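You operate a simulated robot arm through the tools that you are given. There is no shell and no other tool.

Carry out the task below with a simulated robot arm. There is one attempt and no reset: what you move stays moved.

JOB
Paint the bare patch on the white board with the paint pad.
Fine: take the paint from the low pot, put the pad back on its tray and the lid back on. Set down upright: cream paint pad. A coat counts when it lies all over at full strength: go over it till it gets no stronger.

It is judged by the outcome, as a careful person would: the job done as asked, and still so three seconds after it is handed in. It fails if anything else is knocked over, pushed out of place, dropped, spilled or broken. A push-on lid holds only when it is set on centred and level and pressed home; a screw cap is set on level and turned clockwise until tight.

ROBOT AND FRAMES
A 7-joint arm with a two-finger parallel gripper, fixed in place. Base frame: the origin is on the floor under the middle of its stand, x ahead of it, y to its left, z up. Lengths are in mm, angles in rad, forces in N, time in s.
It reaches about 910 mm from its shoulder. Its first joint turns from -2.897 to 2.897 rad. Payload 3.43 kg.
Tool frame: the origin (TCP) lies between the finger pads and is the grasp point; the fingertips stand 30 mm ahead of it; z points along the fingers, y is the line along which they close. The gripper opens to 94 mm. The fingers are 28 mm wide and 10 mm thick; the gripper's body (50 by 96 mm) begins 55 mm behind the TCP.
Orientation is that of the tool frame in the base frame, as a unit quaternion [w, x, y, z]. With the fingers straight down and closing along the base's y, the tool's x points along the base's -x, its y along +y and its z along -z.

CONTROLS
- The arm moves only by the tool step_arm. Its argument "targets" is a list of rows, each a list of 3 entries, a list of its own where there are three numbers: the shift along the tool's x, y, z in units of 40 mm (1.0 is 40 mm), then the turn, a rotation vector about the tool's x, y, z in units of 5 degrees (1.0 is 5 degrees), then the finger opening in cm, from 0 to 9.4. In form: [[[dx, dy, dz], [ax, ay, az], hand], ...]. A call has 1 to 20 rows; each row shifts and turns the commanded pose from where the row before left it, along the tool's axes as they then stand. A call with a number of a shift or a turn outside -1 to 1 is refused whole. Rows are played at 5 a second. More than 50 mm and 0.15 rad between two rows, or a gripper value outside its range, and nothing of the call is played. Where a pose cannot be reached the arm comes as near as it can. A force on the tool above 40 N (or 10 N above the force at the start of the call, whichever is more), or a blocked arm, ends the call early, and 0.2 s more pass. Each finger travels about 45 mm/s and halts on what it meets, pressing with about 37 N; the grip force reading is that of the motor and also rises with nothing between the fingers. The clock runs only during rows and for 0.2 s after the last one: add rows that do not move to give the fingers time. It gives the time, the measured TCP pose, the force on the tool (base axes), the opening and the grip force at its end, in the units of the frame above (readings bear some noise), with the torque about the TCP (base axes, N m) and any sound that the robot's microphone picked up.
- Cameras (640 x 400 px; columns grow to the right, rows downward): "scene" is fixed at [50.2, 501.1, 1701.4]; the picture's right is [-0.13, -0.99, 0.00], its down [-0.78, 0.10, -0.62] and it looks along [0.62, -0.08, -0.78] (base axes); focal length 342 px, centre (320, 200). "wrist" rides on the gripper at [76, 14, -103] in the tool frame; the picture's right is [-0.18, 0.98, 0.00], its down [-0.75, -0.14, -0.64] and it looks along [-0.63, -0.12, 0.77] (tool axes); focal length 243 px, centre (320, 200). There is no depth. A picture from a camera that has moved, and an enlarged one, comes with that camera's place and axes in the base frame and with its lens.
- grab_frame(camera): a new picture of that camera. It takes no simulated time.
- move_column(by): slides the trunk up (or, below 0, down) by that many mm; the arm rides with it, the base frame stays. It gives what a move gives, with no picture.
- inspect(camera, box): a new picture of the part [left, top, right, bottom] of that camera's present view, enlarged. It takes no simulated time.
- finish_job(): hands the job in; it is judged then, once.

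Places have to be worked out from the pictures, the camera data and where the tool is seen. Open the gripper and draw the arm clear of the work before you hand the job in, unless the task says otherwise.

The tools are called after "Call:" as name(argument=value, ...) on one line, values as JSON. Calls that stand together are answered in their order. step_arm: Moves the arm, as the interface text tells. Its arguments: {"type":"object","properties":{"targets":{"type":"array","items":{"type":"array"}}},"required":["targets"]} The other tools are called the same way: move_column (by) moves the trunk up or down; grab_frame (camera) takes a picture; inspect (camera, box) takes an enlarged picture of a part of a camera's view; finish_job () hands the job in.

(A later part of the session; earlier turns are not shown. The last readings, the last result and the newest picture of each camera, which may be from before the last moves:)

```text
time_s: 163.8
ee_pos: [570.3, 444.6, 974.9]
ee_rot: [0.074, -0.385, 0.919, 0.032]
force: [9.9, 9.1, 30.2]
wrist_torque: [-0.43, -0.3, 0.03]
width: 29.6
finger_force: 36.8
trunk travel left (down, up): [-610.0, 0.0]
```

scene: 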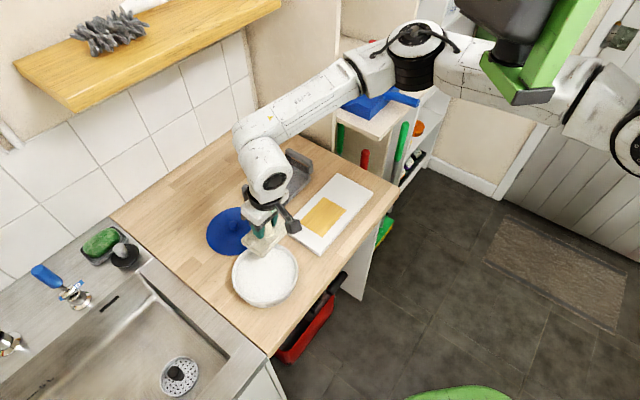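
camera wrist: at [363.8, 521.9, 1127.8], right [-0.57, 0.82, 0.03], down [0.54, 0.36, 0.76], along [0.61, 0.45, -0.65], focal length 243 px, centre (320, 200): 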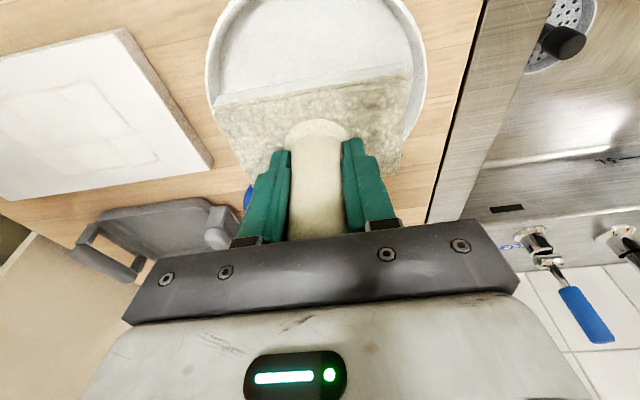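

Call:
step_arm(targets=[[[0.146, 0, -0.034], [0, 0, 0], 0.0], [[0.148, 0, -0.0236], [0, 0, 0], 0.0], [[0.148, 0, -0.0236], [0, 0, 0], 0.0], [[0.148, 0, -0.0236], [0, 0, 0], 0.0], [[0, 0, 0], [0, 0, 0], 0.0]])

Call:
inspect(camera="scene", box=[290, 175, 370, 245])

```text
time_s: 165.0
ee_pos: [551.6, 427.3, 975.5]
ee_rot: [0.072, -0.385, 0.92, 0.031]
force: [5.2, 7.0, 19.8]
wrist_torque: [-0.07, -0.3, 0.08]
width: 29.3
finger_force: 37.1
trunk travel left (down, up): [-610.0, 0.0]
```

```text
5.71 times, centred on (330, 210) of scene
camera zoom: at [50.2, 501.1, 1701.4], right [-0.13, -0.99, 0.0], down [-0.78, 0.1, -0.62], along [0.62, -0.08, -0.78], focal length 1953 px, centre (263, 143)
```

zoom: 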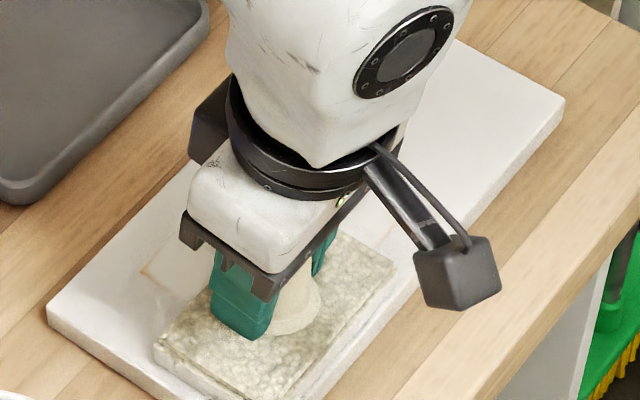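

Full loop done. I lift off and move back over the pot to view the patch unobstructed.

Call:
step_arm(targets=[[[-0.0098, 0, -0.0617], [0, 0, 0], 0.0], [[-0.0197, 0, -0.1234], [0, 0, 0], 0.0], [[-0.0394, 0, -0.2469], [0, 0, 0], 0.0], [[-0.0394, 0, -0.2469], [0, 0, 0], 0.0], [[-0.0394, 0, -0.2469], [0, 0, 0], 0.0], [[-0.0394, 0, -0.2469], [0, 0, 0], 0.0], [[-0.0394, 0, -0.2469], [0, 0, 0], 0.0], [[-0.077, 0.465, 0.0123], [0, 0, 0], 0.0], [[-0.077, 0.465, 0.0123], [0, 0, 0], 0.0], [[-0.077, 0.465, 0.0123], [0, 0, 0], 0.0], [[-0.077, 0.465, 0.0123], [0, 0, 0], 0.0], [[-0.077, 0.465, 0.0123], [0, 0, 0], 0.0], [[-0.077, 0.465, 0.0123], [0, 0, 0], 0.0], [[-0.077, 0.465, 0.0123], [0, 0, 0], 0.0], [[-0.077, 0.465, 0.0123], [0, 0, 0], 0.0], [[-0.077, 0.465, 0.0123], [0, 0, 0], 0.0], [[-0.077, 0.465, 0.0123], [0, 0, 0], 0.0], [[0, 0, 0], [0, 0, 0], 0.0]])

Call:
inspect(camera="scene", box=[290, 175, 370, 245])

Call:
inspect(camera="scene", box=[302, 188, 352, 238])

```text
time_s: 168.8
ee_pos: [441.7, 578.5, 1031.8]
ee_rot: [0.073, -0.386, 0.919, 0.03]
force: [-0.4, 0.3, -0.9]
wrist_torque: [-0.01, -0.01, 0.04]
width: 29.4
finger_force: 37.1
trunk travel left (down, up): [-610.0, 0.0]
```

```text
5.71 times, centred on (330, 210) of scene
camera zoom: at [50.2, 501.1, 1701.4], right [-0.13, -0.99, 0.0], down [-0.78, 0.1, -0.62], along [0.62, -0.08, -0.78], focal length 1953 px, centre (263, 143)
```

zoom: 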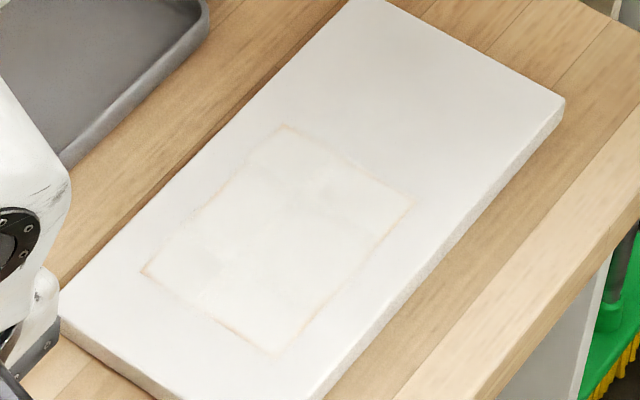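

```text
8.00 times, centred on (327, 213) of scene
camera zoom: at [50.2, 501.1, 1701.4], right [-0.13, -0.99, 0.0], down [-0.78, 0.1, -0.62], along [0.62, -0.08, -0.78], focal length 2735 px, centre (264, 96)
```

zoom: 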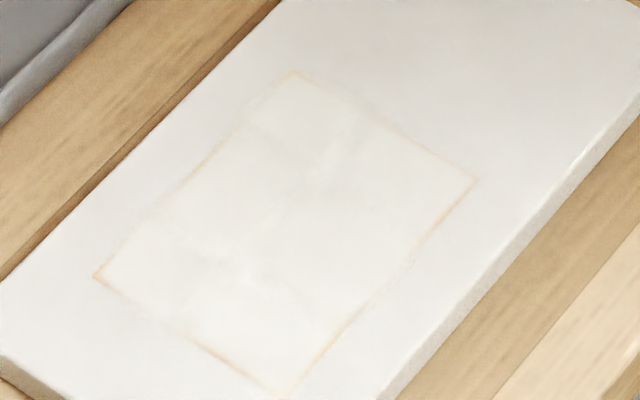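

The interior is evenly white; only a hairline outline remains that no longer changes much. To be sure of full strength I do one more dip and another full round of passes.

Call:
step_arm(targets=[[[0.02, 0.06, 0], [0, 0, 0], 0.0], [[0.0394, 0, 0.2469], [0, 0, 0], 0.0], [[0.0394, 0, 0.2469], [0, 0, 0], 0.0], [[0.0394, 0, 0.2469], [0, 0, 0], 0.0], [[0.0236, 0, 0.148], [0, 0, 0], 0.0], [[0, 0, 0], [0, 0, 0], 0.0], [[0, 0, 0], [0, 0, 0], 0.0]])

Call:
inspect(camera="wrist", box=[170, 0, 470, 190])

```text
time_s: 170.4
ee_pos: [440.2, 581.6, 997.5]
ee_rot: [0.072, -0.386, 0.919, 0.03]
force: [1.5, -0.4, -0.7]
wrist_torque: [0.02, 0.01, -0.02]
width: 29.2
finger_force: 37.0
trunk travel left (down, up): [-610.0, 0.0]
```

```text
2.11 times, centred on (320, 95) of wrist
camera zoom: at [366.3, 524.8, 1086.0], right [-0.57, 0.82, 0.03], down [0.55, 0.36, 0.75], along [0.61, 0.45, -0.66], focal length 511 px, centre (320, 421)
```

zoom: 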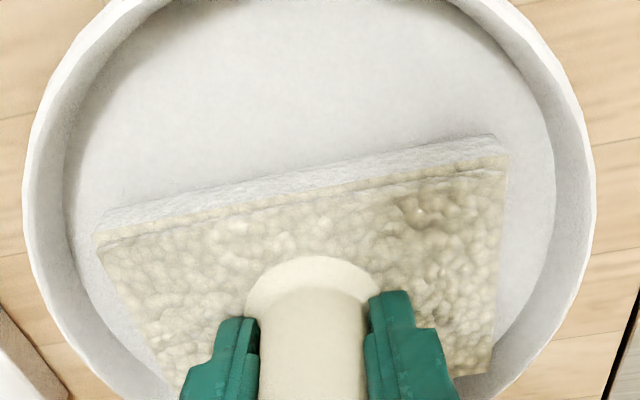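

Call:
step_arm(targets=[[[0.0079, 0, 0.0494], [0, 0, 0], 0.0], [[0.0079, 0, 0.0494], [0, 0, 0], 0.0], [[0.0039, 0, 0.0247], [0, 0, 0], 0.0], [[0, 0, 0], [0, 0, 0], 0.0], [[0, 0, 0], [0, 0, 0], 0.0]])

```text
time_s: 171.6
ee_pos: [438.9, 581.7, 991.9]
ee_rot: [0.073, -0.386, 0.919, 0.031]
force: [0.7, 0.8, 2.7]
wrist_torque: [-0.17, -0.08, 0.04]
width: 29.2
finger_force: 36.9
trunk travel left (down, up): [-610.0, 0.0]
```

The pad just touches the paint (3 N). I press 1 mm more, hold, and then lift and return to the board's front-left.

Call:
step_arm(targets=[[[0.0039, 0, 0.0247], [0, 0, 0], 0.0], [[0, 0, 0], [0, 0, 0], 0.0], [[0, 0, 0], [0, 0, 0], 0.0], [[0, 0, 0], [0, 0, 0], 0.0]])

Call:
step_arm(targets=[[[-0.0098, 0, -0.0617], [0, 0, 0], 0.0], [[-0.0098, 0, -0.0617], [0, 0, 0], 0.0], [[0, 0, 0], [0, 0, 0], 0.0], [[0, 0, 0], [0, 0, 0], 0.0], [[-0.0394, 0, -0.2469], [0, 0, 0], 0.0], [[-0.0394, 0, -0.2469], [0, 0, 0], 0.0], [[-0.0394, 0, -0.2469], [0, 0, 0], 0.0], [[-0.0394, 0, -0.2469], [0, 0, 0], 0.0], [[0.075, -0.485, -0.012], [0, 0, 0], 0.0], [[0.075, -0.485, -0.012], [0, 0, 0], 0.0], [[0.075, -0.485, -0.012], [0, 0, 0], 0.0], [[0.075, -0.485, -0.012], [0, 0, 0], 0.0], [[0.075, -0.485, -0.012], [0, 0, 0], 0.0], [[0.075, -0.485, -0.012], [0, 0, 0], 0.0], [[0.075, -0.485, -0.012], [0, 0, 0], 0.0], [[0.075, -0.485, -0.012], [0, 0, 0], 0.0], [[0.075, -0.485, -0.012], [0, 0, 0], 0.0], [[0.075, -0.485, -0.012], [0, 0, 0], 0.0], [[0, 0, 0], [0, 0, 0], 0.0]])

```text
time_s: 172.6
ee_pos: [439.2, 581.4, 991.8]
ee_rot: [0.073, -0.385, 0.92, 0.032]
force: [1.8, 1.8, 16.8]
wrist_torque: [-0.72, 0.01, 0.0]
width: 29.7
finger_force: 37.2
trunk travel left (down, up): [-610.0, 0.0]
```

```text
time_s: 176.6
ee_pos: [556.8, 425.1, 1035.4]
ee_rot: [0.073, -0.386, 0.919, 0.03]
force: [-0.3, 0.8, -0.7]
wrist_torque: [0.01, -0.01, 0.01]
width: 29.2
finger_force: 37.2
trunk travel left (down, up): [-610.0, 0.0]
```

Call:
step_arm(targets=[[[0.0394, 0, 0.2469], [0, 0, 0], 0.0], [[0.0394, 0, 0.2469], [0, 0, 0], 0.0], [[0.0394, 0, 0.2469], [0, 0, 0], 0.0], [[0.0394, 0, 0.2469], [0, 0, 0], 0.0], [[0.0394, 0, 0.2469], [0, 0, 0], 0.0], [[0.0079, 0, 0.0494], [0, 0, 0], 0.0], [[0.0079, 0, 0.0494], [0, 0, 0], 0.0], [[0.0079, 0, 0.0494], [0, 0, 0], 0.0], [[0.0079, 0, 0.0494], [0, 0, 0], 0.0], [[0, 0, 0], [0, 0, 0], 0.0], [[0, 0, 0], [0, 0, 0], 0.0]])

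```text
time_s: 179.0
ee_pos: [557.0, 423.0, 976.9]
ee_rot: [0.072, -0.385, 0.92, 0.03]
force: [0.1, -0.5, -1.1]
wrist_torque: [-0.03, -0.02, 0.02]
width: 29.1
finger_force: 36.8
trunk travel left (down, up): [-610.0, 0.0]
```

The pad is just above the board. I lower 1 mm at a time to a gentle contact.

Call:
step_arm(targets=[[[0.0039, 0, 0.0247], [0, 0, 0], 0.0], [[0.002, 0, 0.0123], [0, 0, 0], 0.0], [[0, 0, 0], [0, 0, 0], 0.0], [[0, 0, 0], [0, 0, 0], 0.0]])

```text
time_s: 180.0
ee_pos: [557.4, 422.9, 976.5]
ee_rot: [0.072, -0.386, 0.919, 0.031]
force: [-0.3, 1.3, 1.9]
wrist_torque: [-0.09, 0.01, -0.01]
width: 29.2
finger_force: 36.7
trunk travel left (down, up): [-610.0, 0.0]
```

Touching. I press 1.3 mm more and stroke right along the front half.

Call:
step_arm(targets=[[[0.005, 0, 0.0325], [0, 0, 0], 0.0], [[0, 0, 0], [0, 0, 0], 0.0], [[0, -0.15, 0], [0, 0, 0], 0.0], [[0, -0.15, 0], [0, 0, 0], 0.0], [[0, -0.15, 0], [0, 0, 0], 0.0], [[0, -0.15, 0], [0, 0, 0], 0.0], [[0, -0.15, 0], [0, 0, 0], 0.0], [[0, -0.15, 0], [0, 0, 0], 0.0], [[0, 0, 0], [0, 0, 0], 0.0]])

```text
time_s: 182.0
ee_pos: [581.1, 398.9, 975.6]
ee_rot: [0.073, -0.386, 0.919, 0.031]
force: [-6.9, 5.6, 20.0]
wrist_torque: [-0.69, 0.49, -0.29]
width: 29.4
finger_force: 36.8
trunk travel left (down, up): [-610.0, 0.0]
```

Call:
step_arm(targets=[[[0, -0.15, 0], [0, 0, 0], 0.0], [[0, -0.15, 0], [0, 0, 0], 0.0], [[0, -0.15, 0], [0, 0, 0], 0.0], [[0, -0.15, 0], [0, 0, 0], 0.0], [[0, -0.15, 0], [0, 0, 0], 0.0], [[0, -0.15, 0], [0, 0, 0], 0.0], [[0, -0.15, 0], [0, 0, 0], 0.0], [[0, -0.15, 0], [0, 0, 0], 0.0], [[0, 0, 0], [0, 0, 0], 0.0]])

Call:
inspect(camera="scene", box=[290, 175, 370, 245])

```text
time_s: 184.0
ee_pos: [617.1, 365.7, 975.9]
ee_rot: [0.072, -0.385, 0.919, 0.031]
force: [-3.8, 1.7, 8.1]
wrist_torque: [-0.19, 0.33, -0.09]
width: 29.4
finger_force: 36.9
trunk travel left (down, up): [-610.0, 0.0]
```

```text
5.71 times, centred on (330, 210) of scene
camera zoom: at [50.2, 501.1, 1701.4], right [-0.13, -0.99, 0.0], down [-0.78, 0.1, -0.62], along [0.62, -0.08, -0.78], focal length 1953 px, centre (263, 143)
```

zoom: 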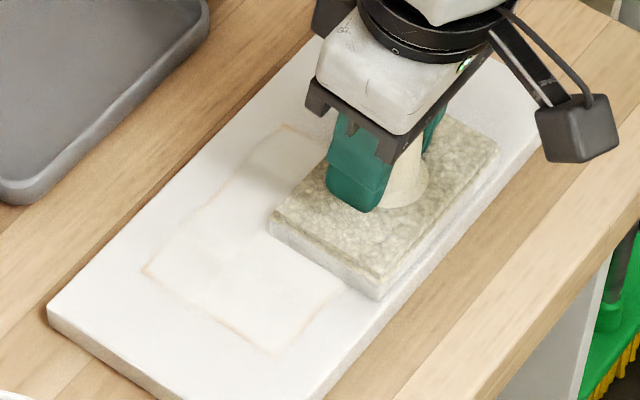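

Now back along the right side.

Call:
step_arm(targets=[[[-0.158, 0, 0.024], [0, 0, 0], 0.0], [[-0.158, 0, 0.024], [0, 0, 0], 0.0], [[-0.158, 0, 0.024], [0, 0, 0], 0.0], [[-0.158, 0, 0.024], [0, 0, 0], 0.0], [[0, 0, 0], [0, 0, 0], 0.0]])

```text
time_s: 185.2
ee_pos: [634.5, 382.4, 975.4]
ee_rot: [0.074, -0.385, 0.919, 0.032]
force: [-5.4, -6.0, 16.3]
wrist_torque: [-0.85, 0.64, 0.04]
width: 29.4
finger_force: 37.5
trunk travel left (down, up): [-610.0, 0.0]
```

Call:
step_arm(targets=[[[-0.158, 0, 0.02], [0, 0, 0], 0.0], [[-0.158, 0, 0.022], [0, 0, 0], 0.0], [[-0.158, 0, 0.022], [0, 0, 0], 0.0], [[-0.158, 0, 0.022], [0, 0, 0], 0.0], [[0, 0, 0], [0, 0, 0], 0.0]])

```text
time_s: 186.4
ee_pos: [653.2, 400.8, 975.2]
ee_rot: [0.073, -0.386, 0.919, 0.031]
force: [-5.3, -5.6, 19.1]
wrist_torque: [-0.94, 0.58, 0.02]
width: 29.1
finger_force: 36.7
trunk travel left (down, up): [-610.0, 0.0]
```

Now left along the back half.

Call:
step_arm(targets=[[[0, 0.15, 0], [0, 0, 0], 0.0], [[0, 0.15, 0], [0, 0, 0], 0.0], [[0, 0.15, 0], [0, 0, 0], 0.0], [[0, 0.15, 0], [0, 0, 0], 0.0], [[0, 0.15, 0], [0, 0, 0], 0.0], [[0, 0.15, 0], [0, 0, 0], 0.0], [[0, 0.15, 0], [0, 0, 0], 0.0], [[0, 0, 0], [0, 0, 0], 0.0]])

```text
time_s: 188.2
ee_pos: [622.9, 430.2, 976.1]
ee_rot: [0.072, -0.386, 0.919, 0.031]
force: [2.2, -3.5, 8.7]
wrist_torque: [-0.49, -0.2, 0.06]
width: 29.3
finger_force: 37.2
trunk travel left (down, up): [-610.0, 0.0]
```

Call:
step_arm(targets=[[[0.002, 0.15, 0.012], [0, 0, 0], 0.0], [[0, 0.15, 0], [0, 0, 0], 0.0], [[0, 0.15, 0], [0, 0, 0], 0.0], [[0, 0.15, 0], [0, 0, 0], 0.0], [[0, 0.15, 0], [0, 0, 0], 0.0], [[0, 0.15, 0], [0, 0, 0], 0.0], [[0, 0.15, 0], [0, 0, 0], 0.0], [[0, 0.1, 0], [0, 0, 0], 0.0], [[0, 0, 0], [0, 0, 0], 0.0]])

Call:
inspect(camera="scene", box=[290, 175, 370, 245])

Call:
inspect(camera="wrist", box=[120, 0, 460, 180])

```text
time_s: 190.2
ee_pos: [590.6, 461.7, 974.8]
ee_rot: [0.073, -0.385, 0.92, 0.03]
force: [9.1, -6.8, 25.7]
wrist_torque: [-0.86, 0.02, 0.19]
width: 29.3
finger_force: 37.0
trunk travel left (down, up): [-610.0, 0.0]
```

```text
5.71 times, centred on (330, 210) of scene
camera zoom: at [50.2, 501.1, 1701.4], right [-0.13, -0.99, 0.0], down [-0.78, 0.1, -0.62], along [0.62, -0.08, -0.78], focal length 1953 px, centre (263, 143)
```

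zoom: 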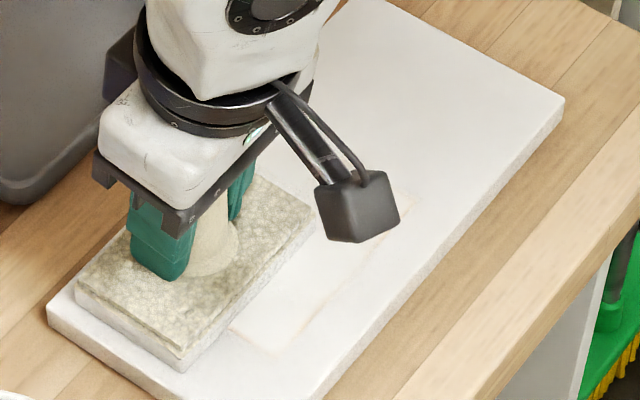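

```text
1.88 times, centred on (290, 90) of wrist
camera zoom: at [516.3, 404.2, 1065.1], right [-0.57, 0.82, 0.03], down [0.55, 0.36, 0.75], along [0.61, 0.45, -0.66], focal length 457 px, centre (376, 407)
```

zoom: 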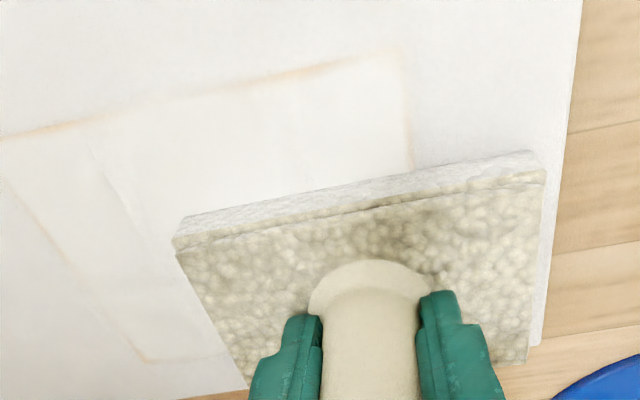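

The remaining hairlines look identical before and after this round, so the coat no longer gains. I finish the round with the left side, back to front.

Call:
step_arm(targets=[[[0.145, 0, -0.034], [0, 0, 0], 0.0], [[0.148, 0, -0.0236], [0, 0, 0], 0.0], [[0.148, 0, -0.0236], [0, 0, 0], 0.0], [[0.148, 0, -0.0236], [0, 0, 0], 0.0], [[0.148, 0, -0.0236], [0, 0, 0], 0.0], [[0.148, 0, -0.026], [0, 0, 0], 0.0], [[0.148, 0, -0.026], [0, 0, 0], 0.0], [[0.148, 0, -0.026], [0, 0, 0], 0.0], [[0, 0, 0], [0, 0, 0], 0.0]])

```text
time_s: 192.2
ee_pos: [556.5, 429.5, 975.4]
ee_rot: [0.072, -0.385, 0.919, 0.032]
force: [6.1, 6.4, 24.7]
wrist_torque: [-0.46, -0.06, 0.08]
width: 29.2
finger_force: 36.9
trunk travel left (down, up): [-610.0, 0.0]
```

A last diagonal pass through the middle, then I lift off for the final look.

Call:
step_arm(targets=[[[-0.0763, -0.15, 0.0122], [0, 0, 0], 0.0], [[-0.0763, -0.15, 0.0122], [0, 0, 0], 0.0], [[-0.0763, -0.15, 0.0122], [0, 0, 0], 0.0], [[-0.0763, -0.15, 0.0122], [0, 0, 0], 0.0], [[-0.0763, -0.15, 0.0122], [0, 0, 0], 0.0], [[-0.0763, -0.15, 0.0122], [0, 0, 0], 0.0], [[-0.0763, -0.15, 0.0122], [0, 0, 0], 0.0], [[0, 0, 0], [0, 0, 0], 0.0], [[-0.0098, 0, -0.0617], [0, 0, 0], 0.0], [[-0.0197, 0, -0.1234], [0, 0, 0], 0.0], [[-0.0394, 0, -0.2469], [0, 0, 0], 0.0], [[-0.0394, 0, -0.2469], [0, 0, 0], 0.0], [[-0.0394, 0, -0.2469], [0, 0, 0], 0.0], [[-0.0394, 0, -0.2469], [0, 0, 0], 0.0], [[-0.0394, 0, -0.2469], [0, 0, 0], 0.0], [[-0.0394, 0, -0.2469], [0, 0, 0], 0.0], [[-0.0394, 0, -0.2469], [0, 0, 0], 0.0], [[0, 0, 0], [0, 0, 0], 0.0]])

Call:
grab_frame(camera="wrist")

Call:
inspect(camera="scene", box=[290, 175, 370, 245])

```text
time_s: 196.0
ee_pos: [599.9, 415.6, 1052.5]
ee_rot: [0.073, -0.385, 0.919, 0.03]
force: [-0.1, 0.3, -0.8]
wrist_torque: [0.02, 0.04, -0.02]
width: 29.4
finger_force: 36.8
trunk travel left (down, up): [-610.0, 0.0]
```

```text
taken
camera wrist: at [527.5, 358.3, 1142.1], right [-0.57, 0.82, 0.03], down [0.55, 0.36, 0.75], along [0.61, 0.45, -0.66], focal length 243 px, centre (320, 200)
```

wrist: 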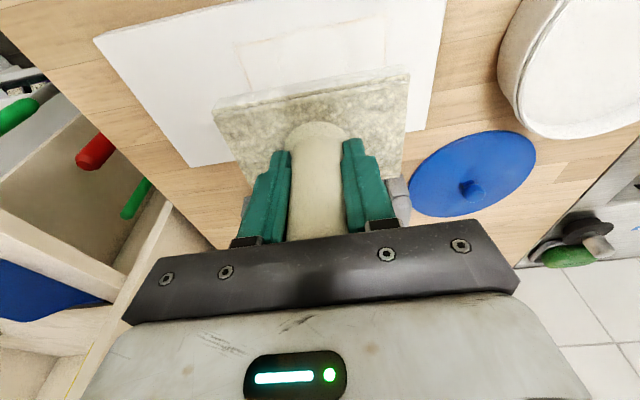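

```text
5.71 times, centred on (330, 210) of scene
camera zoom: at [50.2, 501.1, 1701.4], right [-0.13, -0.99, 0.0], down [-0.78, 0.1, -0.62], along [0.62, -0.08, -0.78], focal length 1953 px, centre (263, 143)
```

zoom: 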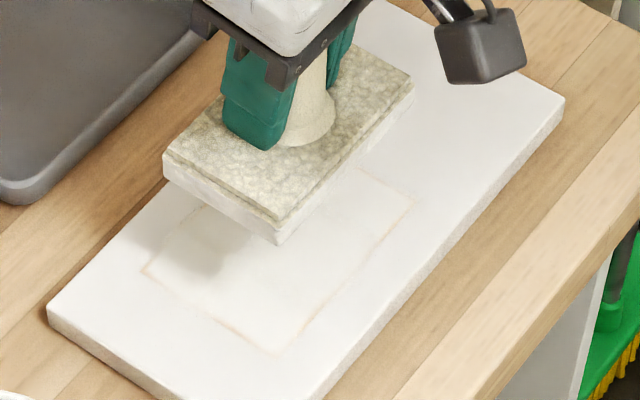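

I zoom in on the near border from here to judge what the outline really is.

Call:
inspect(camera="wrist", box=[220, 5, 320, 75])

Call:
inspect(camera="wrist", box=[310, 5, 410, 75])

Call:
inspect(camera="scene", box=[305, 205, 335, 225])

```text
5.71 times, centred on (270, 40) of wrist
camera zoom: at [527.5, 358.3, 1142.1], right [-0.57, 0.82, 0.03], down [0.55, 0.36, 0.75], along [0.61, 0.45, -0.66], focal length 1386 px, centre (606, 1114)
```

zoom: 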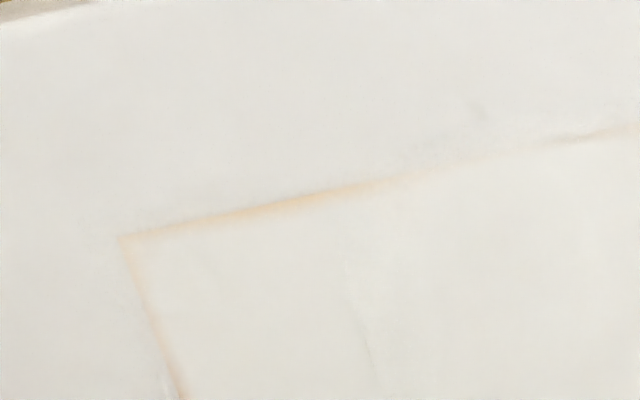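

```text
5.71 times, centred on (360, 40) of wrist
camera zoom: at [527.5, 358.3, 1142.1], right [-0.57, 0.82, 0.03], down [0.55, 0.36, 0.75], along [0.61, 0.45, -0.66], focal length 1386 px, centre (91, 1114)
```

zoom: 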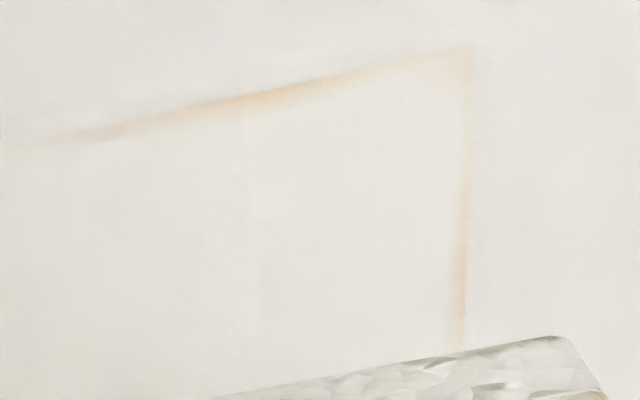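

```text
16.00 times, centred on (320, 215) of scene
camera zoom: at [50.2, 501.1, 1701.4], right [-0.13, -0.99, 0.0], down [-0.78, 0.1, -0.62], along [0.62, -0.08, -0.78], focal length 5469 px, centre (320, -40)
```

zoom: 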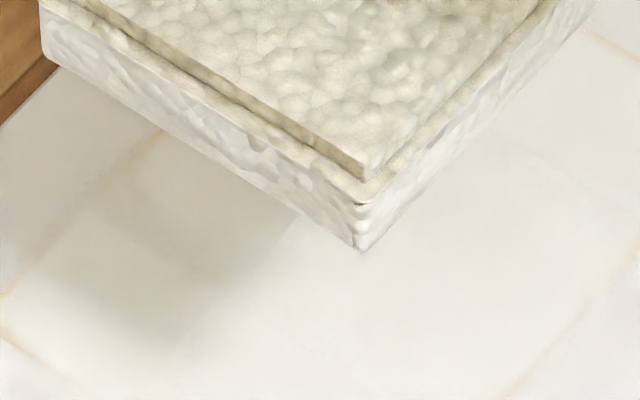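

The outline is a faint ~2 mm line. To compare with the earlier picture from the fixed camera, I move back over the pot and take the same views.

Call:
step_arm(targets=[[[0, 0.48, 0], [0, 0, 0], 0.0], [[0, 0.48, 0], [0, 0, 0], 0.0], [[0, 0.48, 0], [0, 0, 0], 0.0], [[0, 0.48, 0], [0, 0, 0], 0.0], [[0, 0.48, 0], [0, 0, 0], 0.0], [[0, 0.48, 0], [0, 0, 0], 0.0], [[0, 0.48, 0], [0, 0, 0], 0.0], [[0, 0.48, 0], [0, 0, 0], 0.0], [[0, 0.48, 0], [0, 0, 0], 0.0], [[0, 0.48, 0], [0, 0, 0], 0.0], [[0, 0.48, 0], [0, 0, 0], 0.0], [[0, 0.48, 0], [0, 0, 0], 0.0], [[0, 0, 0], [0, 0, 0], 0.0], [[0, 0, 0], [0, 0, 0], 0.0]])

Call:
inspect(camera="scene", box=[290, 175, 370, 245])

Call:
inspect(camera="scene", box=[302, 188, 352, 238])

Call:
grab_frame(camera="scene")

```text
time_s: 199.0
ee_pos: [438.0, 576.1, 1050.8]
ee_rot: [0.073, -0.385, 0.919, 0.031]
force: [-0.9, -0.6, -0.5]
wrist_torque: [0.02, 0.03, 0.0]
width: 29.1
finger_force: 36.7
trunk travel left (down, up): [-610.0, 0.0]
```

```text
5.71 times, centred on (330, 210) of scene
camera zoom: at [50.2, 501.1, 1701.4], right [-0.13, -0.99, 0.0], down [-0.78, 0.1, -0.62], along [0.62, -0.08, -0.78], focal length 1953 px, centre (263, 143)
```

zoom: 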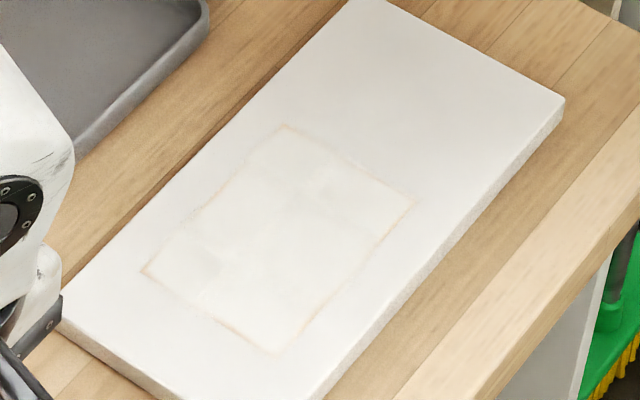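

```text
8.00 times, centred on (327, 213) of scene
camera zoom: at [50.2, 501.1, 1701.4], right [-0.13, -0.99, 0.0], down [-0.78, 0.1, -0.62], along [0.62, -0.08, -0.78], focal length 2735 px, centre (264, 96)
```

zoom: 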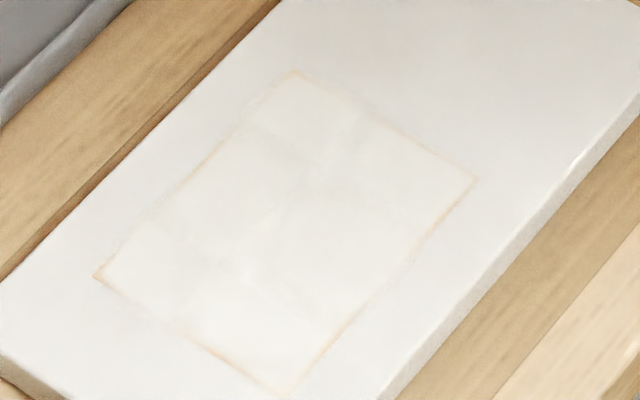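

```text
taken
```

scene: 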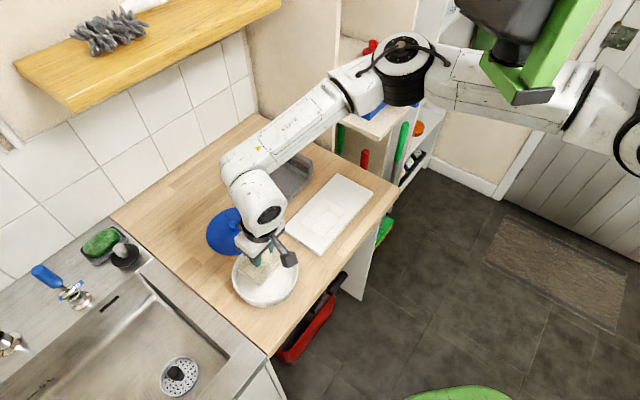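

The two pictures (before and after the last round) are identical: the coat gets no stronger. Now I carry the pad back to above its tray.

Call:
step_arm(targets=[[[-0.2818, -0.3886, 0.0449], [0, 0, 0], 0.0], [[-0.2818, -0.3886, 0.0449], [0, 0, 0], 0.0], [[-0.2818, -0.3886, 0.0449], [0, 0, 0], 0.0], [[-0.2818, -0.3886, 0.0449], [0, 0, 0], 0.0], [[-0.2818, -0.3886, 0.0449], [0, 0, 0], 0.0], [[-0.2818, -0.3886, 0.0449], [0, 0, 0], 0.0], [[-0.2818, -0.3886, 0.0449], [0, 0, 0], 0.0], [[-0.2818, -0.3886, 0.0449], [0, 0, 0], 0.0], [[-0.2818, -0.3886, 0.0449], [0, 0, 0], 0.0], [[-0.2818, -0.3886, 0.0449], [0, 0, 0], 0.0], [[-0.2818, -0.3886, 0.0449], [0, 0, 0], 0.0], [[-0.2818, -0.3886, 0.0449], [0, 0, 0], 0.0], [[-0.2818, -0.3886, 0.0449], [0, 0, 0], 0.0], [[-0.2818, -0.3886, 0.0449], [0, 0, 0], 0.0], [[-0.2818, -0.3886, 0.0449], [0, 0, 0], 0.0], [[-0.2818, -0.3886, 0.0449], [0, 0, 0], 0.0], [[0, 0, 0], [0, 0, 0], 0.0], [[0, 0, 0], [0, 0, 0], 0.0]])

Call:
grab_frame(camera="wrist")

Call:
inspect(camera="scene", box=[220, 110, 340, 220])

```text
time_s: 202.8
ee_pos: [741.5, 533.0, 1052.6]
ee_rot: [0.072, -0.385, 0.92, 0.03]
force: [-0.5, 1.4, -0.7]
wrist_torque: [0.01, -0.01, 0.0]
width: 29.5
finger_force: 36.8
trunk travel left (down, up): [-610.0, 0.0]
```

```text
taken
camera wrist: at [667.2, 475.1, 1142.6], right [-0.57, 0.82, 0.03], down [0.55, 0.36, 0.75], along [0.61, 0.45, -0.66], focal length 243 px, centre (320, 200)
```

wrist: 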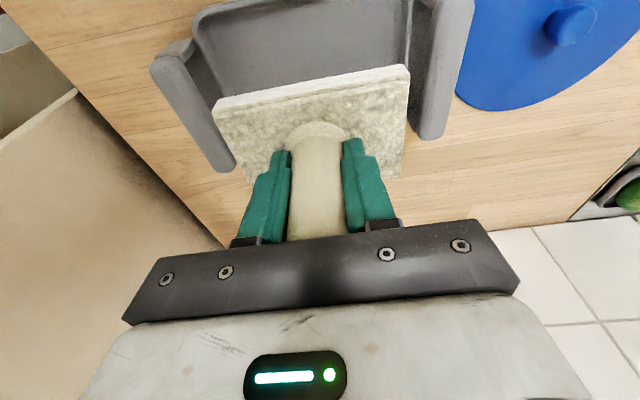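

```text
3.64 times, centred on (280, 165) of scene
camera zoom: at [50.2, 501.1, 1701.4], right [-0.13, -0.99, 0.0], down [-0.78, 0.1, -0.62], along [0.62, -0.08, -0.78], focal length 1243 px, centre (466, 327)
```

zoom: 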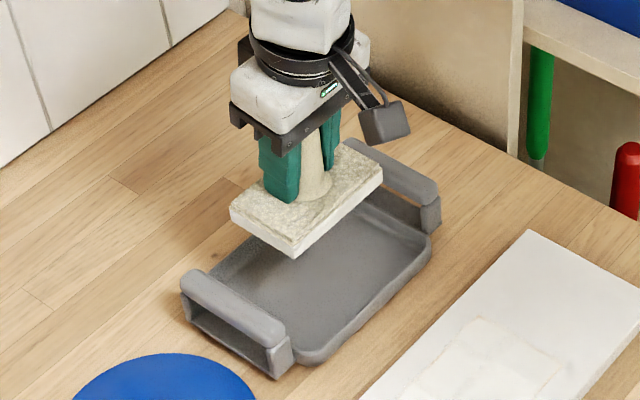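

The pad is over the tray, 3–4 mm off its original spot. I correct that and lower 50 mm, then check clearance.

Call:
step_arm(targets=[[[0.03, -0.09, 0], [0, 0, 0], 0.0], [[0.0394, 0, 0.2469], [0, 0, 0], 0.0], [[0.0394, 0, 0.2469], [0, 0, 0], 0.0], [[0.0394, 0, 0.2469], [0, 0, 0], 0.0], [[0.0394, 0, 0.2469], [0, 0, 0], 0.0], [[0.0394, 0, 0.2469], [0, 0, 0], 0.0], [[0, 0, 0], [0, 0, 0], 0.0], [[0, 0, 0], [0, 0, 0], 0.0]])

Call:
grab_frame(camera="wrist")

Call:
inspect(camera="scene", box=[220, 110, 340, 220])

```text
time_s: 204.6
ee_pos: [746.0, 528.9, 1001.9]
ee_rot: [0.072, -0.386, 0.919, 0.03]
force: [0.1, 0.8, -0.9]
wrist_torque: [0.02, -0.01, 0.0]
width: 29.3
finger_force: 36.6
trunk travel left (down, up): [-610.0, 0.0]
```

```text
taken
camera wrist: at [671.3, 472.1, 1092.2], right [-0.57, 0.82, 0.03], down [0.55, 0.36, 0.75], along [0.61, 0.45, -0.66], focal length 243 px, centre (320, 200)
```

wrist: 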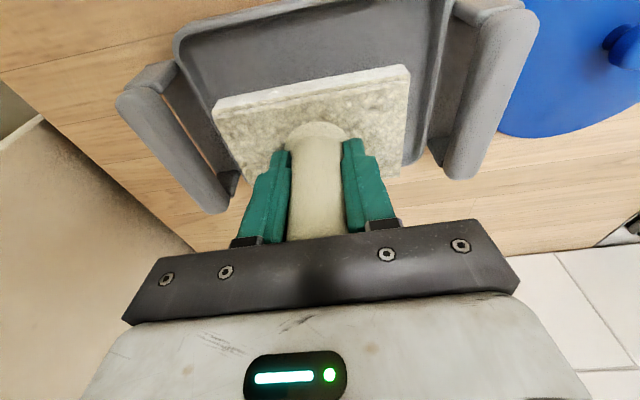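

```text
3.64 times, centred on (280, 165) of scene
camera zoom: at [50.2, 501.1, 1701.4], right [-0.13, -0.99, 0.0], down [-0.78, 0.1, -0.62], along [0.62, -0.08, -0.78], focal length 1243 px, centre (466, 327)
```

zoom: 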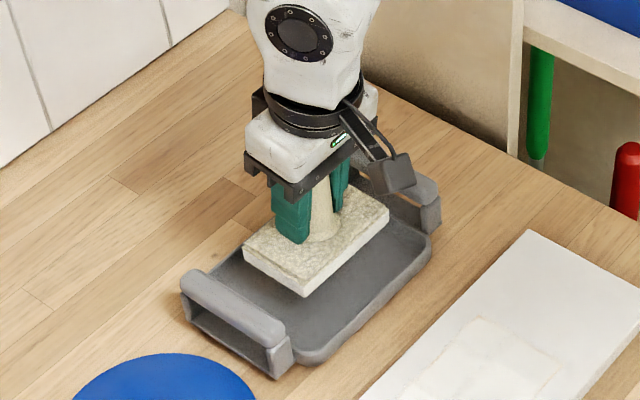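

Clearance looks good. I lower 28 mm further with a 2 mm correction.

Call:
step_arm(targets=[[[0.0894, 0.035, 0.239], [0, 0, 0], 0.0], [[0.0394, 0, 0.2469], [0, 0, 0], 0.0], [[0.0315, 0, 0.1975], [0, 0, 0], 0.0], [[0, 0, 0], [0, 0, 0], 0.0], [[0, 0, 0], [0, 0, 0], 0.0]])

Call:
grab_frame(camera="wrist")

```text
time_s: 205.8
ee_pos: [742.0, 529.7, 974.2]
ee_rot: [0.073, -0.385, 0.919, 0.03]
force: [0.3, 0.3, -1.0]
wrist_torque: [0.0, -0.03, 0.01]
width: 29.2
finger_force: 37.3
trunk travel left (down, up): [-610.0, 0.0]
```

```text
taken
camera wrist: at [667.9, 473.2, 1063.9], right [-0.57, 0.82, 0.03], down [0.55, 0.36, 0.75], along [0.61, 0.45, -0.66], focal length 243 px, centre (320, 200)
```

wrist: 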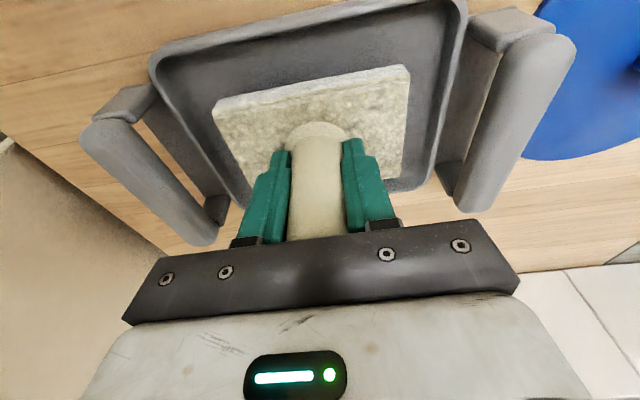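

The pad sits inside the tray outline as it did originally. I lower the last ~10 mm gently.

Call:
step_arm(targets=[[[0.0079, 0, 0.0494], [0, 0, 0], 0.0], [[0.0079, 0, 0.0494], [0, 0, 0], 0.0], [[0.0079, 0, 0.0494], [0, 0, 0], 0.0], [[0.0079, 0, 0.0494], [0, 0, 0], 0.0], [[0, 0, 0], [0, 0, 0], 0.0], [[0, 0, 0], [0, 0, 0], 0.0]])

```text
time_s: 207.2
ee_pos: [741.5, 528.6, 966.6]
ee_rot: [0.073, -0.386, 0.919, 0.031]
force: [0.6, -0.1, -1.0]
wrist_torque: [0.0, 0.01, 0.0]
width: 29.2
finger_force: 37.1
trunk travel left (down, up): [-610.0, 0.0]
```

Call:
step_arm(targets=[[[0.0039, 0, 0.0247], [0, 0, 0], 0.0], [[0.0039, 0, 0.0247], [0, 0, 0], 0.0], [[0.0039, 0, 0.0247], [0, 0, 0], 0.0], [[0, 0, 0], [0, 0, 0], 0.0], [[0, 0, 0], [0, 0, 0], 0.0]])

```text
time_s: 208.4
ee_pos: [741.6, 529.7, 964.7]
ee_rot: [0.073, -0.386, 0.919, 0.03]
force: [0.4, -0.4, -1.4]
wrist_torque: [-0.01, -0.02, -0.02]
width: 29.4
finger_force: 37.1
trunk travel left (down, up): [-610.0, 0.0]
```

Not down yet at 964; I keep lowering in 1 mm steps.

Call:
step_arm(targets=[[[0.0039, 0, 0.0247], [0, 0, 0], 0.0], [[0.0039, 0, 0.0247], [0, 0, 0], 0.0], [[0, 0, 0], [0, 0, 0], 0.0], [[0, 0, 0], [0, 0, 0], 0.0]])

```text
time_s: 209.4
ee_pos: [742.4, 531.0, 961.8]
ee_rot: [0.072, -0.385, 0.919, 0.032]
force: [-0.8, -0.2, 3.9]
wrist_torque: [-0.29, 0.0, -0.01]
width: 29.1
finger_force: 37.3
trunk travel left (down, up): [-610.0, 0.0]
```

Contact (4 N) on one corner. I settle it 0.7 mm further and check.

Call:
step_arm(targets=[[[0.0028, 0, 0.0173], [0, 0, 0], 0.0], [[0, 0, 0], [0, 0, 0], 0.0], [[0, 0, 0], [0, 0, 0], 0.0]])

Call:
grab_frame(camera="wrist")

Call:
inspect(camera="scene", box=[220, 110, 340, 220])

```text
time_s: 210.2
ee_pos: [741.3, 529.6, 961.7]
ee_rot: [0.074, -0.385, 0.919, 0.031]
force: [-1.0, 3.0, 15.7]
wrist_torque: [-0.62, 0.17, -0.03]
width: 28.9
finger_force: 36.7
trunk travel left (down, up): [-610.0, 0.0]
```

```text
taken
camera wrist: at [668.2, 472.4, 1051.6], right [-0.57, 0.82, 0.03], down [0.55, 0.36, 0.75], along [0.61, 0.45, -0.66], focal length 243 px, centre (320, 200)
```

wrist: 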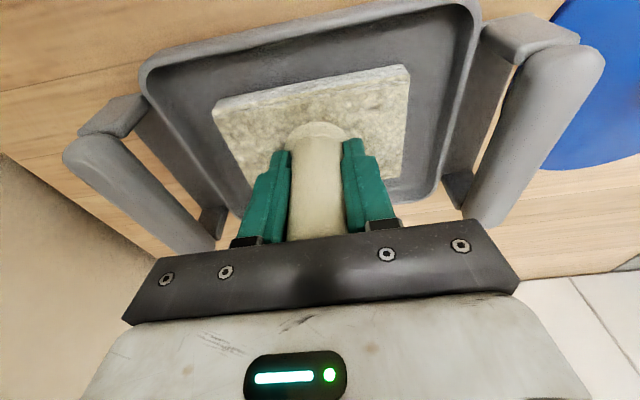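

```text
3.64 times, centred on (280, 165) of scene
camera zoom: at [50.2, 501.1, 1701.4], right [-0.13, -0.99, 0.0], down [-0.78, 0.1, -0.62], along [0.62, -0.08, -0.78], focal length 1243 px, centre (466, 327)
```

zoom: 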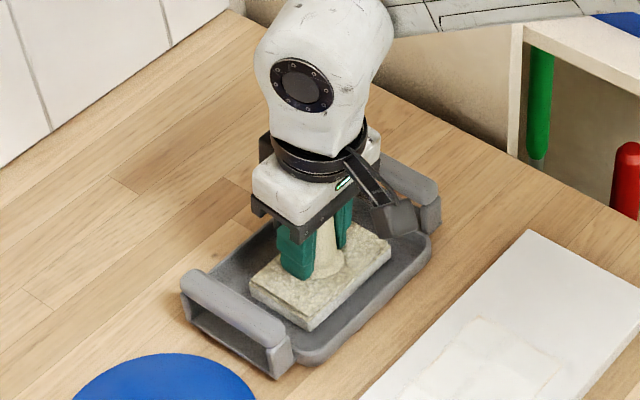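

The pad rests in the tray. I relieve the push slightly and open the fingers.

Call:
step_arm(targets=[[[-0.002, 0, -0.0123], [0, 0, 0], 0.0], [[0, 0, 0], [0, 0, 0], 3.4], [[0, 0, 0], [0, 0, 0], 5.0], [[0, 0, 0], [0, 0, 0], 6.5], [[0, 0, 0], [0, 0, 0], 6.5], [[0, 0, 0], [0, 0, 0], 6.5]])

Call:
grab_frame(camera="wrist")

Call:
inspect(camera="scene", box=[220, 110, 340, 220])

```text
time_s: 211.6
ee_pos: [741.1, 528.9, 961.6]
ee_rot: [0.072, -0.386, 0.919, 0.031]
force: [-1.6, 1.9, 9.1]
wrist_torque: [-0.07, 0.06, 0.03]
width: 62.3
finger_force: 0.2
trunk travel left (down, up): [-610.0, 0.0]
```

```text
taken
camera wrist: at [667.8, 472.3, 1051.4], right [-0.57, 0.82, 0.03], down [0.55, 0.36, 0.75], along [0.61, 0.45, -0.66], focal length 243 px, centre (320, 200)
```

wrist: 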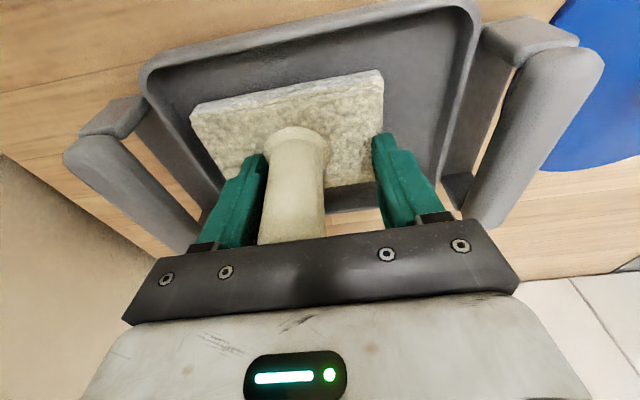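

```text
3.64 times, centred on (280, 165) of scene
camera zoom: at [50.2, 501.1, 1701.4], right [-0.13, -0.99, 0.0], down [-0.78, 0.1, -0.62], along [0.62, -0.08, -0.78], focal length 1243 px, centre (466, 327)
```

zoom: 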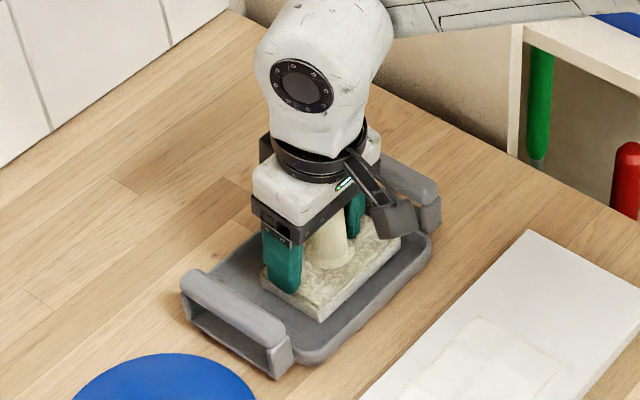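

Opening dragged the pad about 15 mm to the right because the fingertips were pressing on its top. It is still flat inside the tray. I raise the hand 3 mm to free the tips and look.

Call:
step_arm(targets=[[[-0.0059, 0, -0.037], [0, 0, 0], 6.5], [[-0.0059, 0, -0.037], [0, 0, 0], 6.5], [[0, 0, 0], [0, 0, 0], 6.5], [[0, 0, 0], [0, 0, 0], 6.5]])

Call:
grab_frame(camera="wrist")

Call:
inspect(camera="scene", box=[235, 130, 325, 210])

```text
time_s: 212.6
ee_pos: [742.3, 529.4, 965.8]
ee_rot: [0.072, -0.385, 0.919, 0.031]
force: [0.0, 0.3, -0.4]
wrist_torque: [0.02, 0.0, -0.03]
width: 65.2
finger_force: 0.0
trunk travel left (down, up): [-610.0, 0.0]
```

```text
taken
camera wrist: at [668.3, 472.0, 1054.1], right [-0.57, 0.82, 0.03], down [0.55, 0.36, 0.75], along [0.61, 0.45, -0.66], focal length 243 px, centre (320, 200)
```

wrist: 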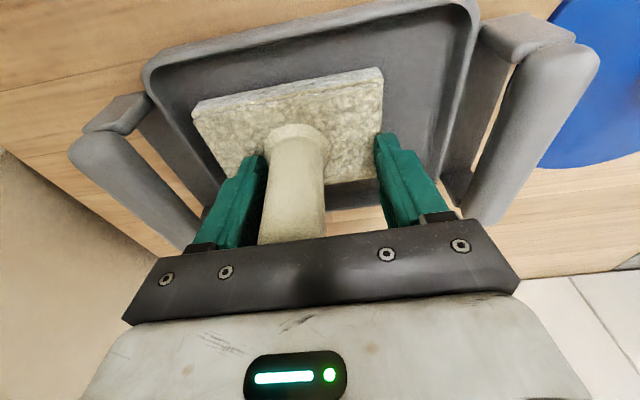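

```text
5.00 times, centred on (280, 170) of scene
camera zoom: at [50.2, 501.1, 1701.4], right [-0.13, -0.99, 0.0], down [-0.78, 0.1, -0.62], along [0.62, -0.08, -0.78], focal length 1709 px, centre (520, 350)
```

zoom: 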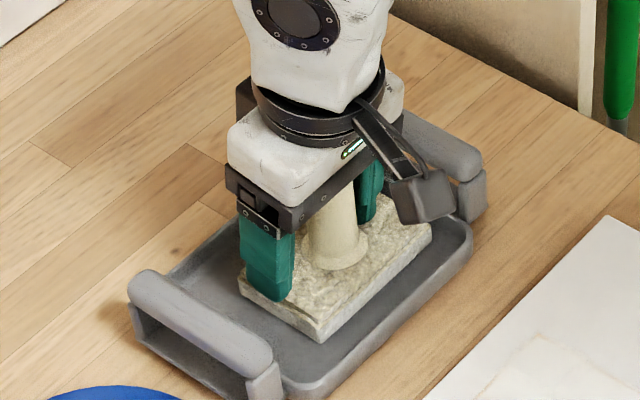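

The hand is free and the pad is flat in the tray. I centre the fingers on the handle again and rise straight up clear of it.

Call:
step_arm(targets=[[[0, -0.16, 0], [0, 0, 0], 7.5], [[0, 0, 0], [0, 0, 0], 7.5], [[-0.0394, 0, -0.2469], [0, 0, 0], 7.5], [[-0.0394, 0, -0.2469], [0, 0, 0], 7.5], [[-0.0394, 0, -0.2469], [0, 0, 0], 7.5], [[-0.0394, 0, -0.2469], [0, 0, 0], 7.5], [[-0.0394, 0, -0.2469], [0, 0, 0], 7.5], [[-0.0394, 0, -0.2469], [0, 0, 0], 7.5], [[-0.0394, 0, -0.2469], [0, 0, 0], 7.5], [[-0.0394, 0, -0.2469], [0, 0, 0], 7.5], [[-0.0394, 0, -0.2469], [0, 0, 0], 7.5], [[-0.0394, 0, -0.2469], [0, 0, 0], 7.5], [[0, 0, 0], [0, 0, 0], 7.5]])

Call:
grab_frame(camera="wrist")

Call:
inspect(camera="scene", box=[235, 130, 325, 210])

```text
time_s: 215.4
ee_pos: [747.9, 524.1, 1064.3]
ee_rot: [0.073, -0.385, 0.919, 0.03]
force: [-0.2, -0.7, -0.2]
wrist_torque: [-0.01, 0.01, -0.02]
width: 74.7
finger_force: 0.0
trunk travel left (down, up): [-610.0, 0.0]
```

```text
taken
camera wrist: at [673.9, 467.7, 1154.5], right [-0.57, 0.82, 0.03], down [0.55, 0.36, 0.75], along [0.61, 0.45, -0.66], focal length 243 px, centre (320, 200)
```

wrist: 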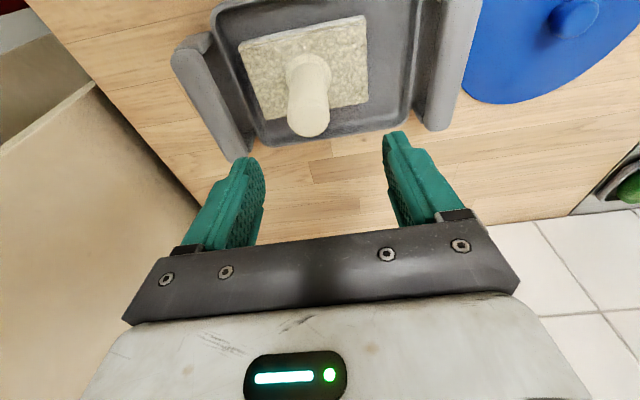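

```text
5.00 times, centred on (280, 170) of scene
camera zoom: at [50.2, 501.1, 1701.4], right [-0.13, -0.99, 0.0], down [-0.78, 0.1, -0.62], along [0.62, -0.08, -0.78], focal length 1709 px, centre (520, 350)
```

zoom: 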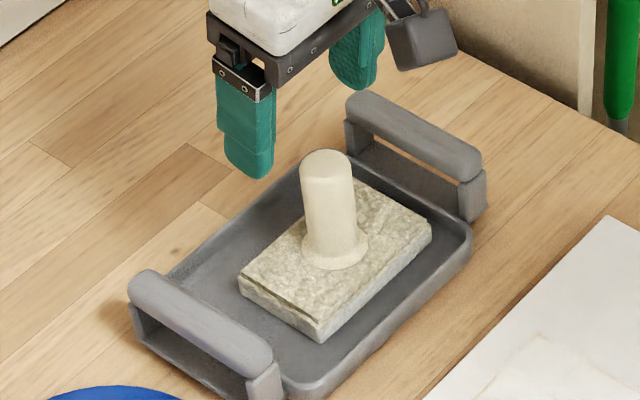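

The pad stands upright on its tray, the tray unmoved. Next, the lid: I restore the 10° tilt and move over to above the lid.

Call:
step_arm(targets=[[[0, 0.2, -0.2], [0, -0.2, 0], 5.5], [[0.02, 0.5, 0], [0, 0, 0], 5.5], [[0.02, 0.5, 0], [0, 0, 0], 5.5], [[0.02, 0.5, 0], [0, 0, 0], 5.5], [[0.02, 0.5, 0], [0, 0, 0], 5.5], [[0.02, 0.5, 0], [0, 0, 0], 5.5], [[0.02, 0.5, 0], [0, 0, 0], 5.5], [[0.02, 0.5, 0], [0, 0, 0], 5.5], [[0.02, 0.5, 0], [0, 0, 0], 5.5], [[0.02, 0.5, 0], [0, 0, 0], 5.5], [[0.02, 0.37, 0], [0, 0, 0], 5.5], [[0, 0, 0], [0, 0, 0], 5.5], [[0, 0, 0], [0, 0, 0], 5.5]])

Call:
grab_frame(camera="wrist")

Call:
grab_frame(camera="scene")

```text
time_s: 218.2
ee_pos: [594.0, 661.8, 1072.2]
ee_rot: [0.08, -0.386, 0.919, 0.034]
force: [-0.1, -0.6, -0.9]
wrist_torque: [0.01, 0.03, 0.01]
width: 54.9
finger_force: 0.1
trunk travel left (down, up): [-610.0, 0.0]
```

```text
taken
camera wrist: at [518.1, 603.5, 1160.1], right [-0.57, 0.82, 0.03], down [0.54, 0.35, 0.76], along [0.61, 0.46, -0.65], focal length 243 px, centre (320, 200)
```

wrist: 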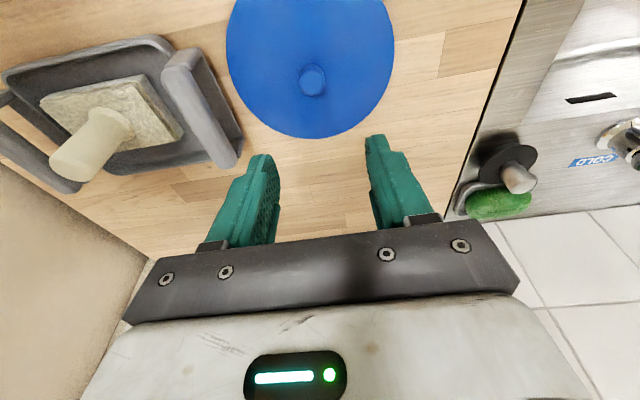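

```text
taken
```

scene: 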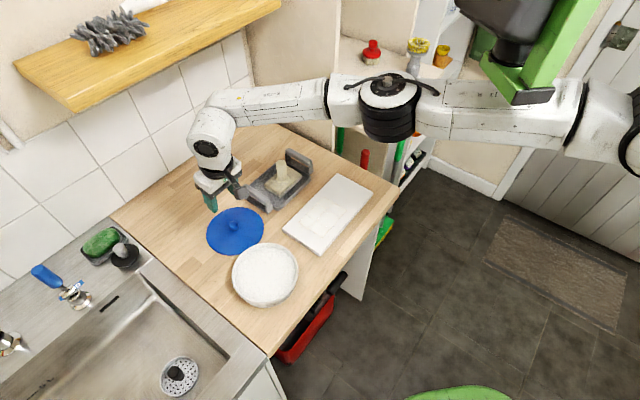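

The knob is near (599, 662). I correct by about 3 mm and lower with the trunk by 95 mm.

Call:
step_arm(targets=[[[-0.05, -0.07, 0.009], [0, 0, 0], 5.5], [[0, 0, 0], [0, 0, 0], 5.5]])

Call:
move_column(by=-95)

Call:
inspect(camera="wrist", box=[220, 40, 420, 220])

```text
time_s: 218.8
ee_pos: [596.7, 660.8, 1071.2]
ee_rot: [0.081, -0.385, 0.919, 0.034]
force: [-0.7, 0.3, 0.0]
wrist_torque: [-0.01, -0.04, -0.04]
width: 54.9
finger_force: 0.0
trunk travel left (down, up): [-610.0, 0.0]
```

```text
time_s: 220.1
ee_pos: [598.0, 660.5, 976.8]
ee_rot: [0.081, -0.386, 0.919, 0.034]
force: [0.0, -0.1, 0.3]
wrist_torque: [0.03, -0.02, 0.0]
width: 54.9
finger_force: 0.0
trunk travel left (down, up): [-515.0, 95.0]
```

```text
2.22 times, centred on (320, 130) of wrist
camera zoom: at [522.6, 602.6, 1064.9], right [-0.57, 0.82, 0.03], down [0.54, 0.35, 0.76], along [0.61, 0.46, -0.64], focal length 539 px, centre (320, 356)
```

zoom: 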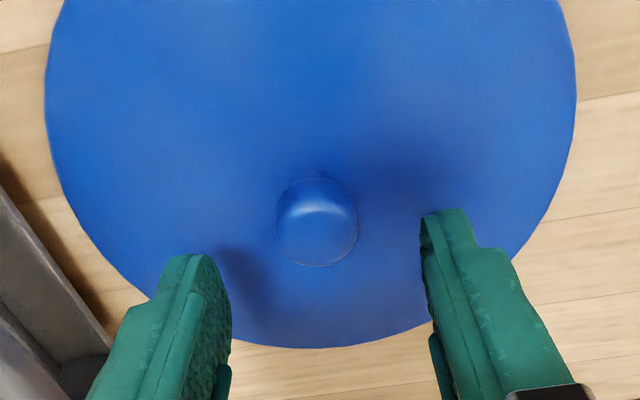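

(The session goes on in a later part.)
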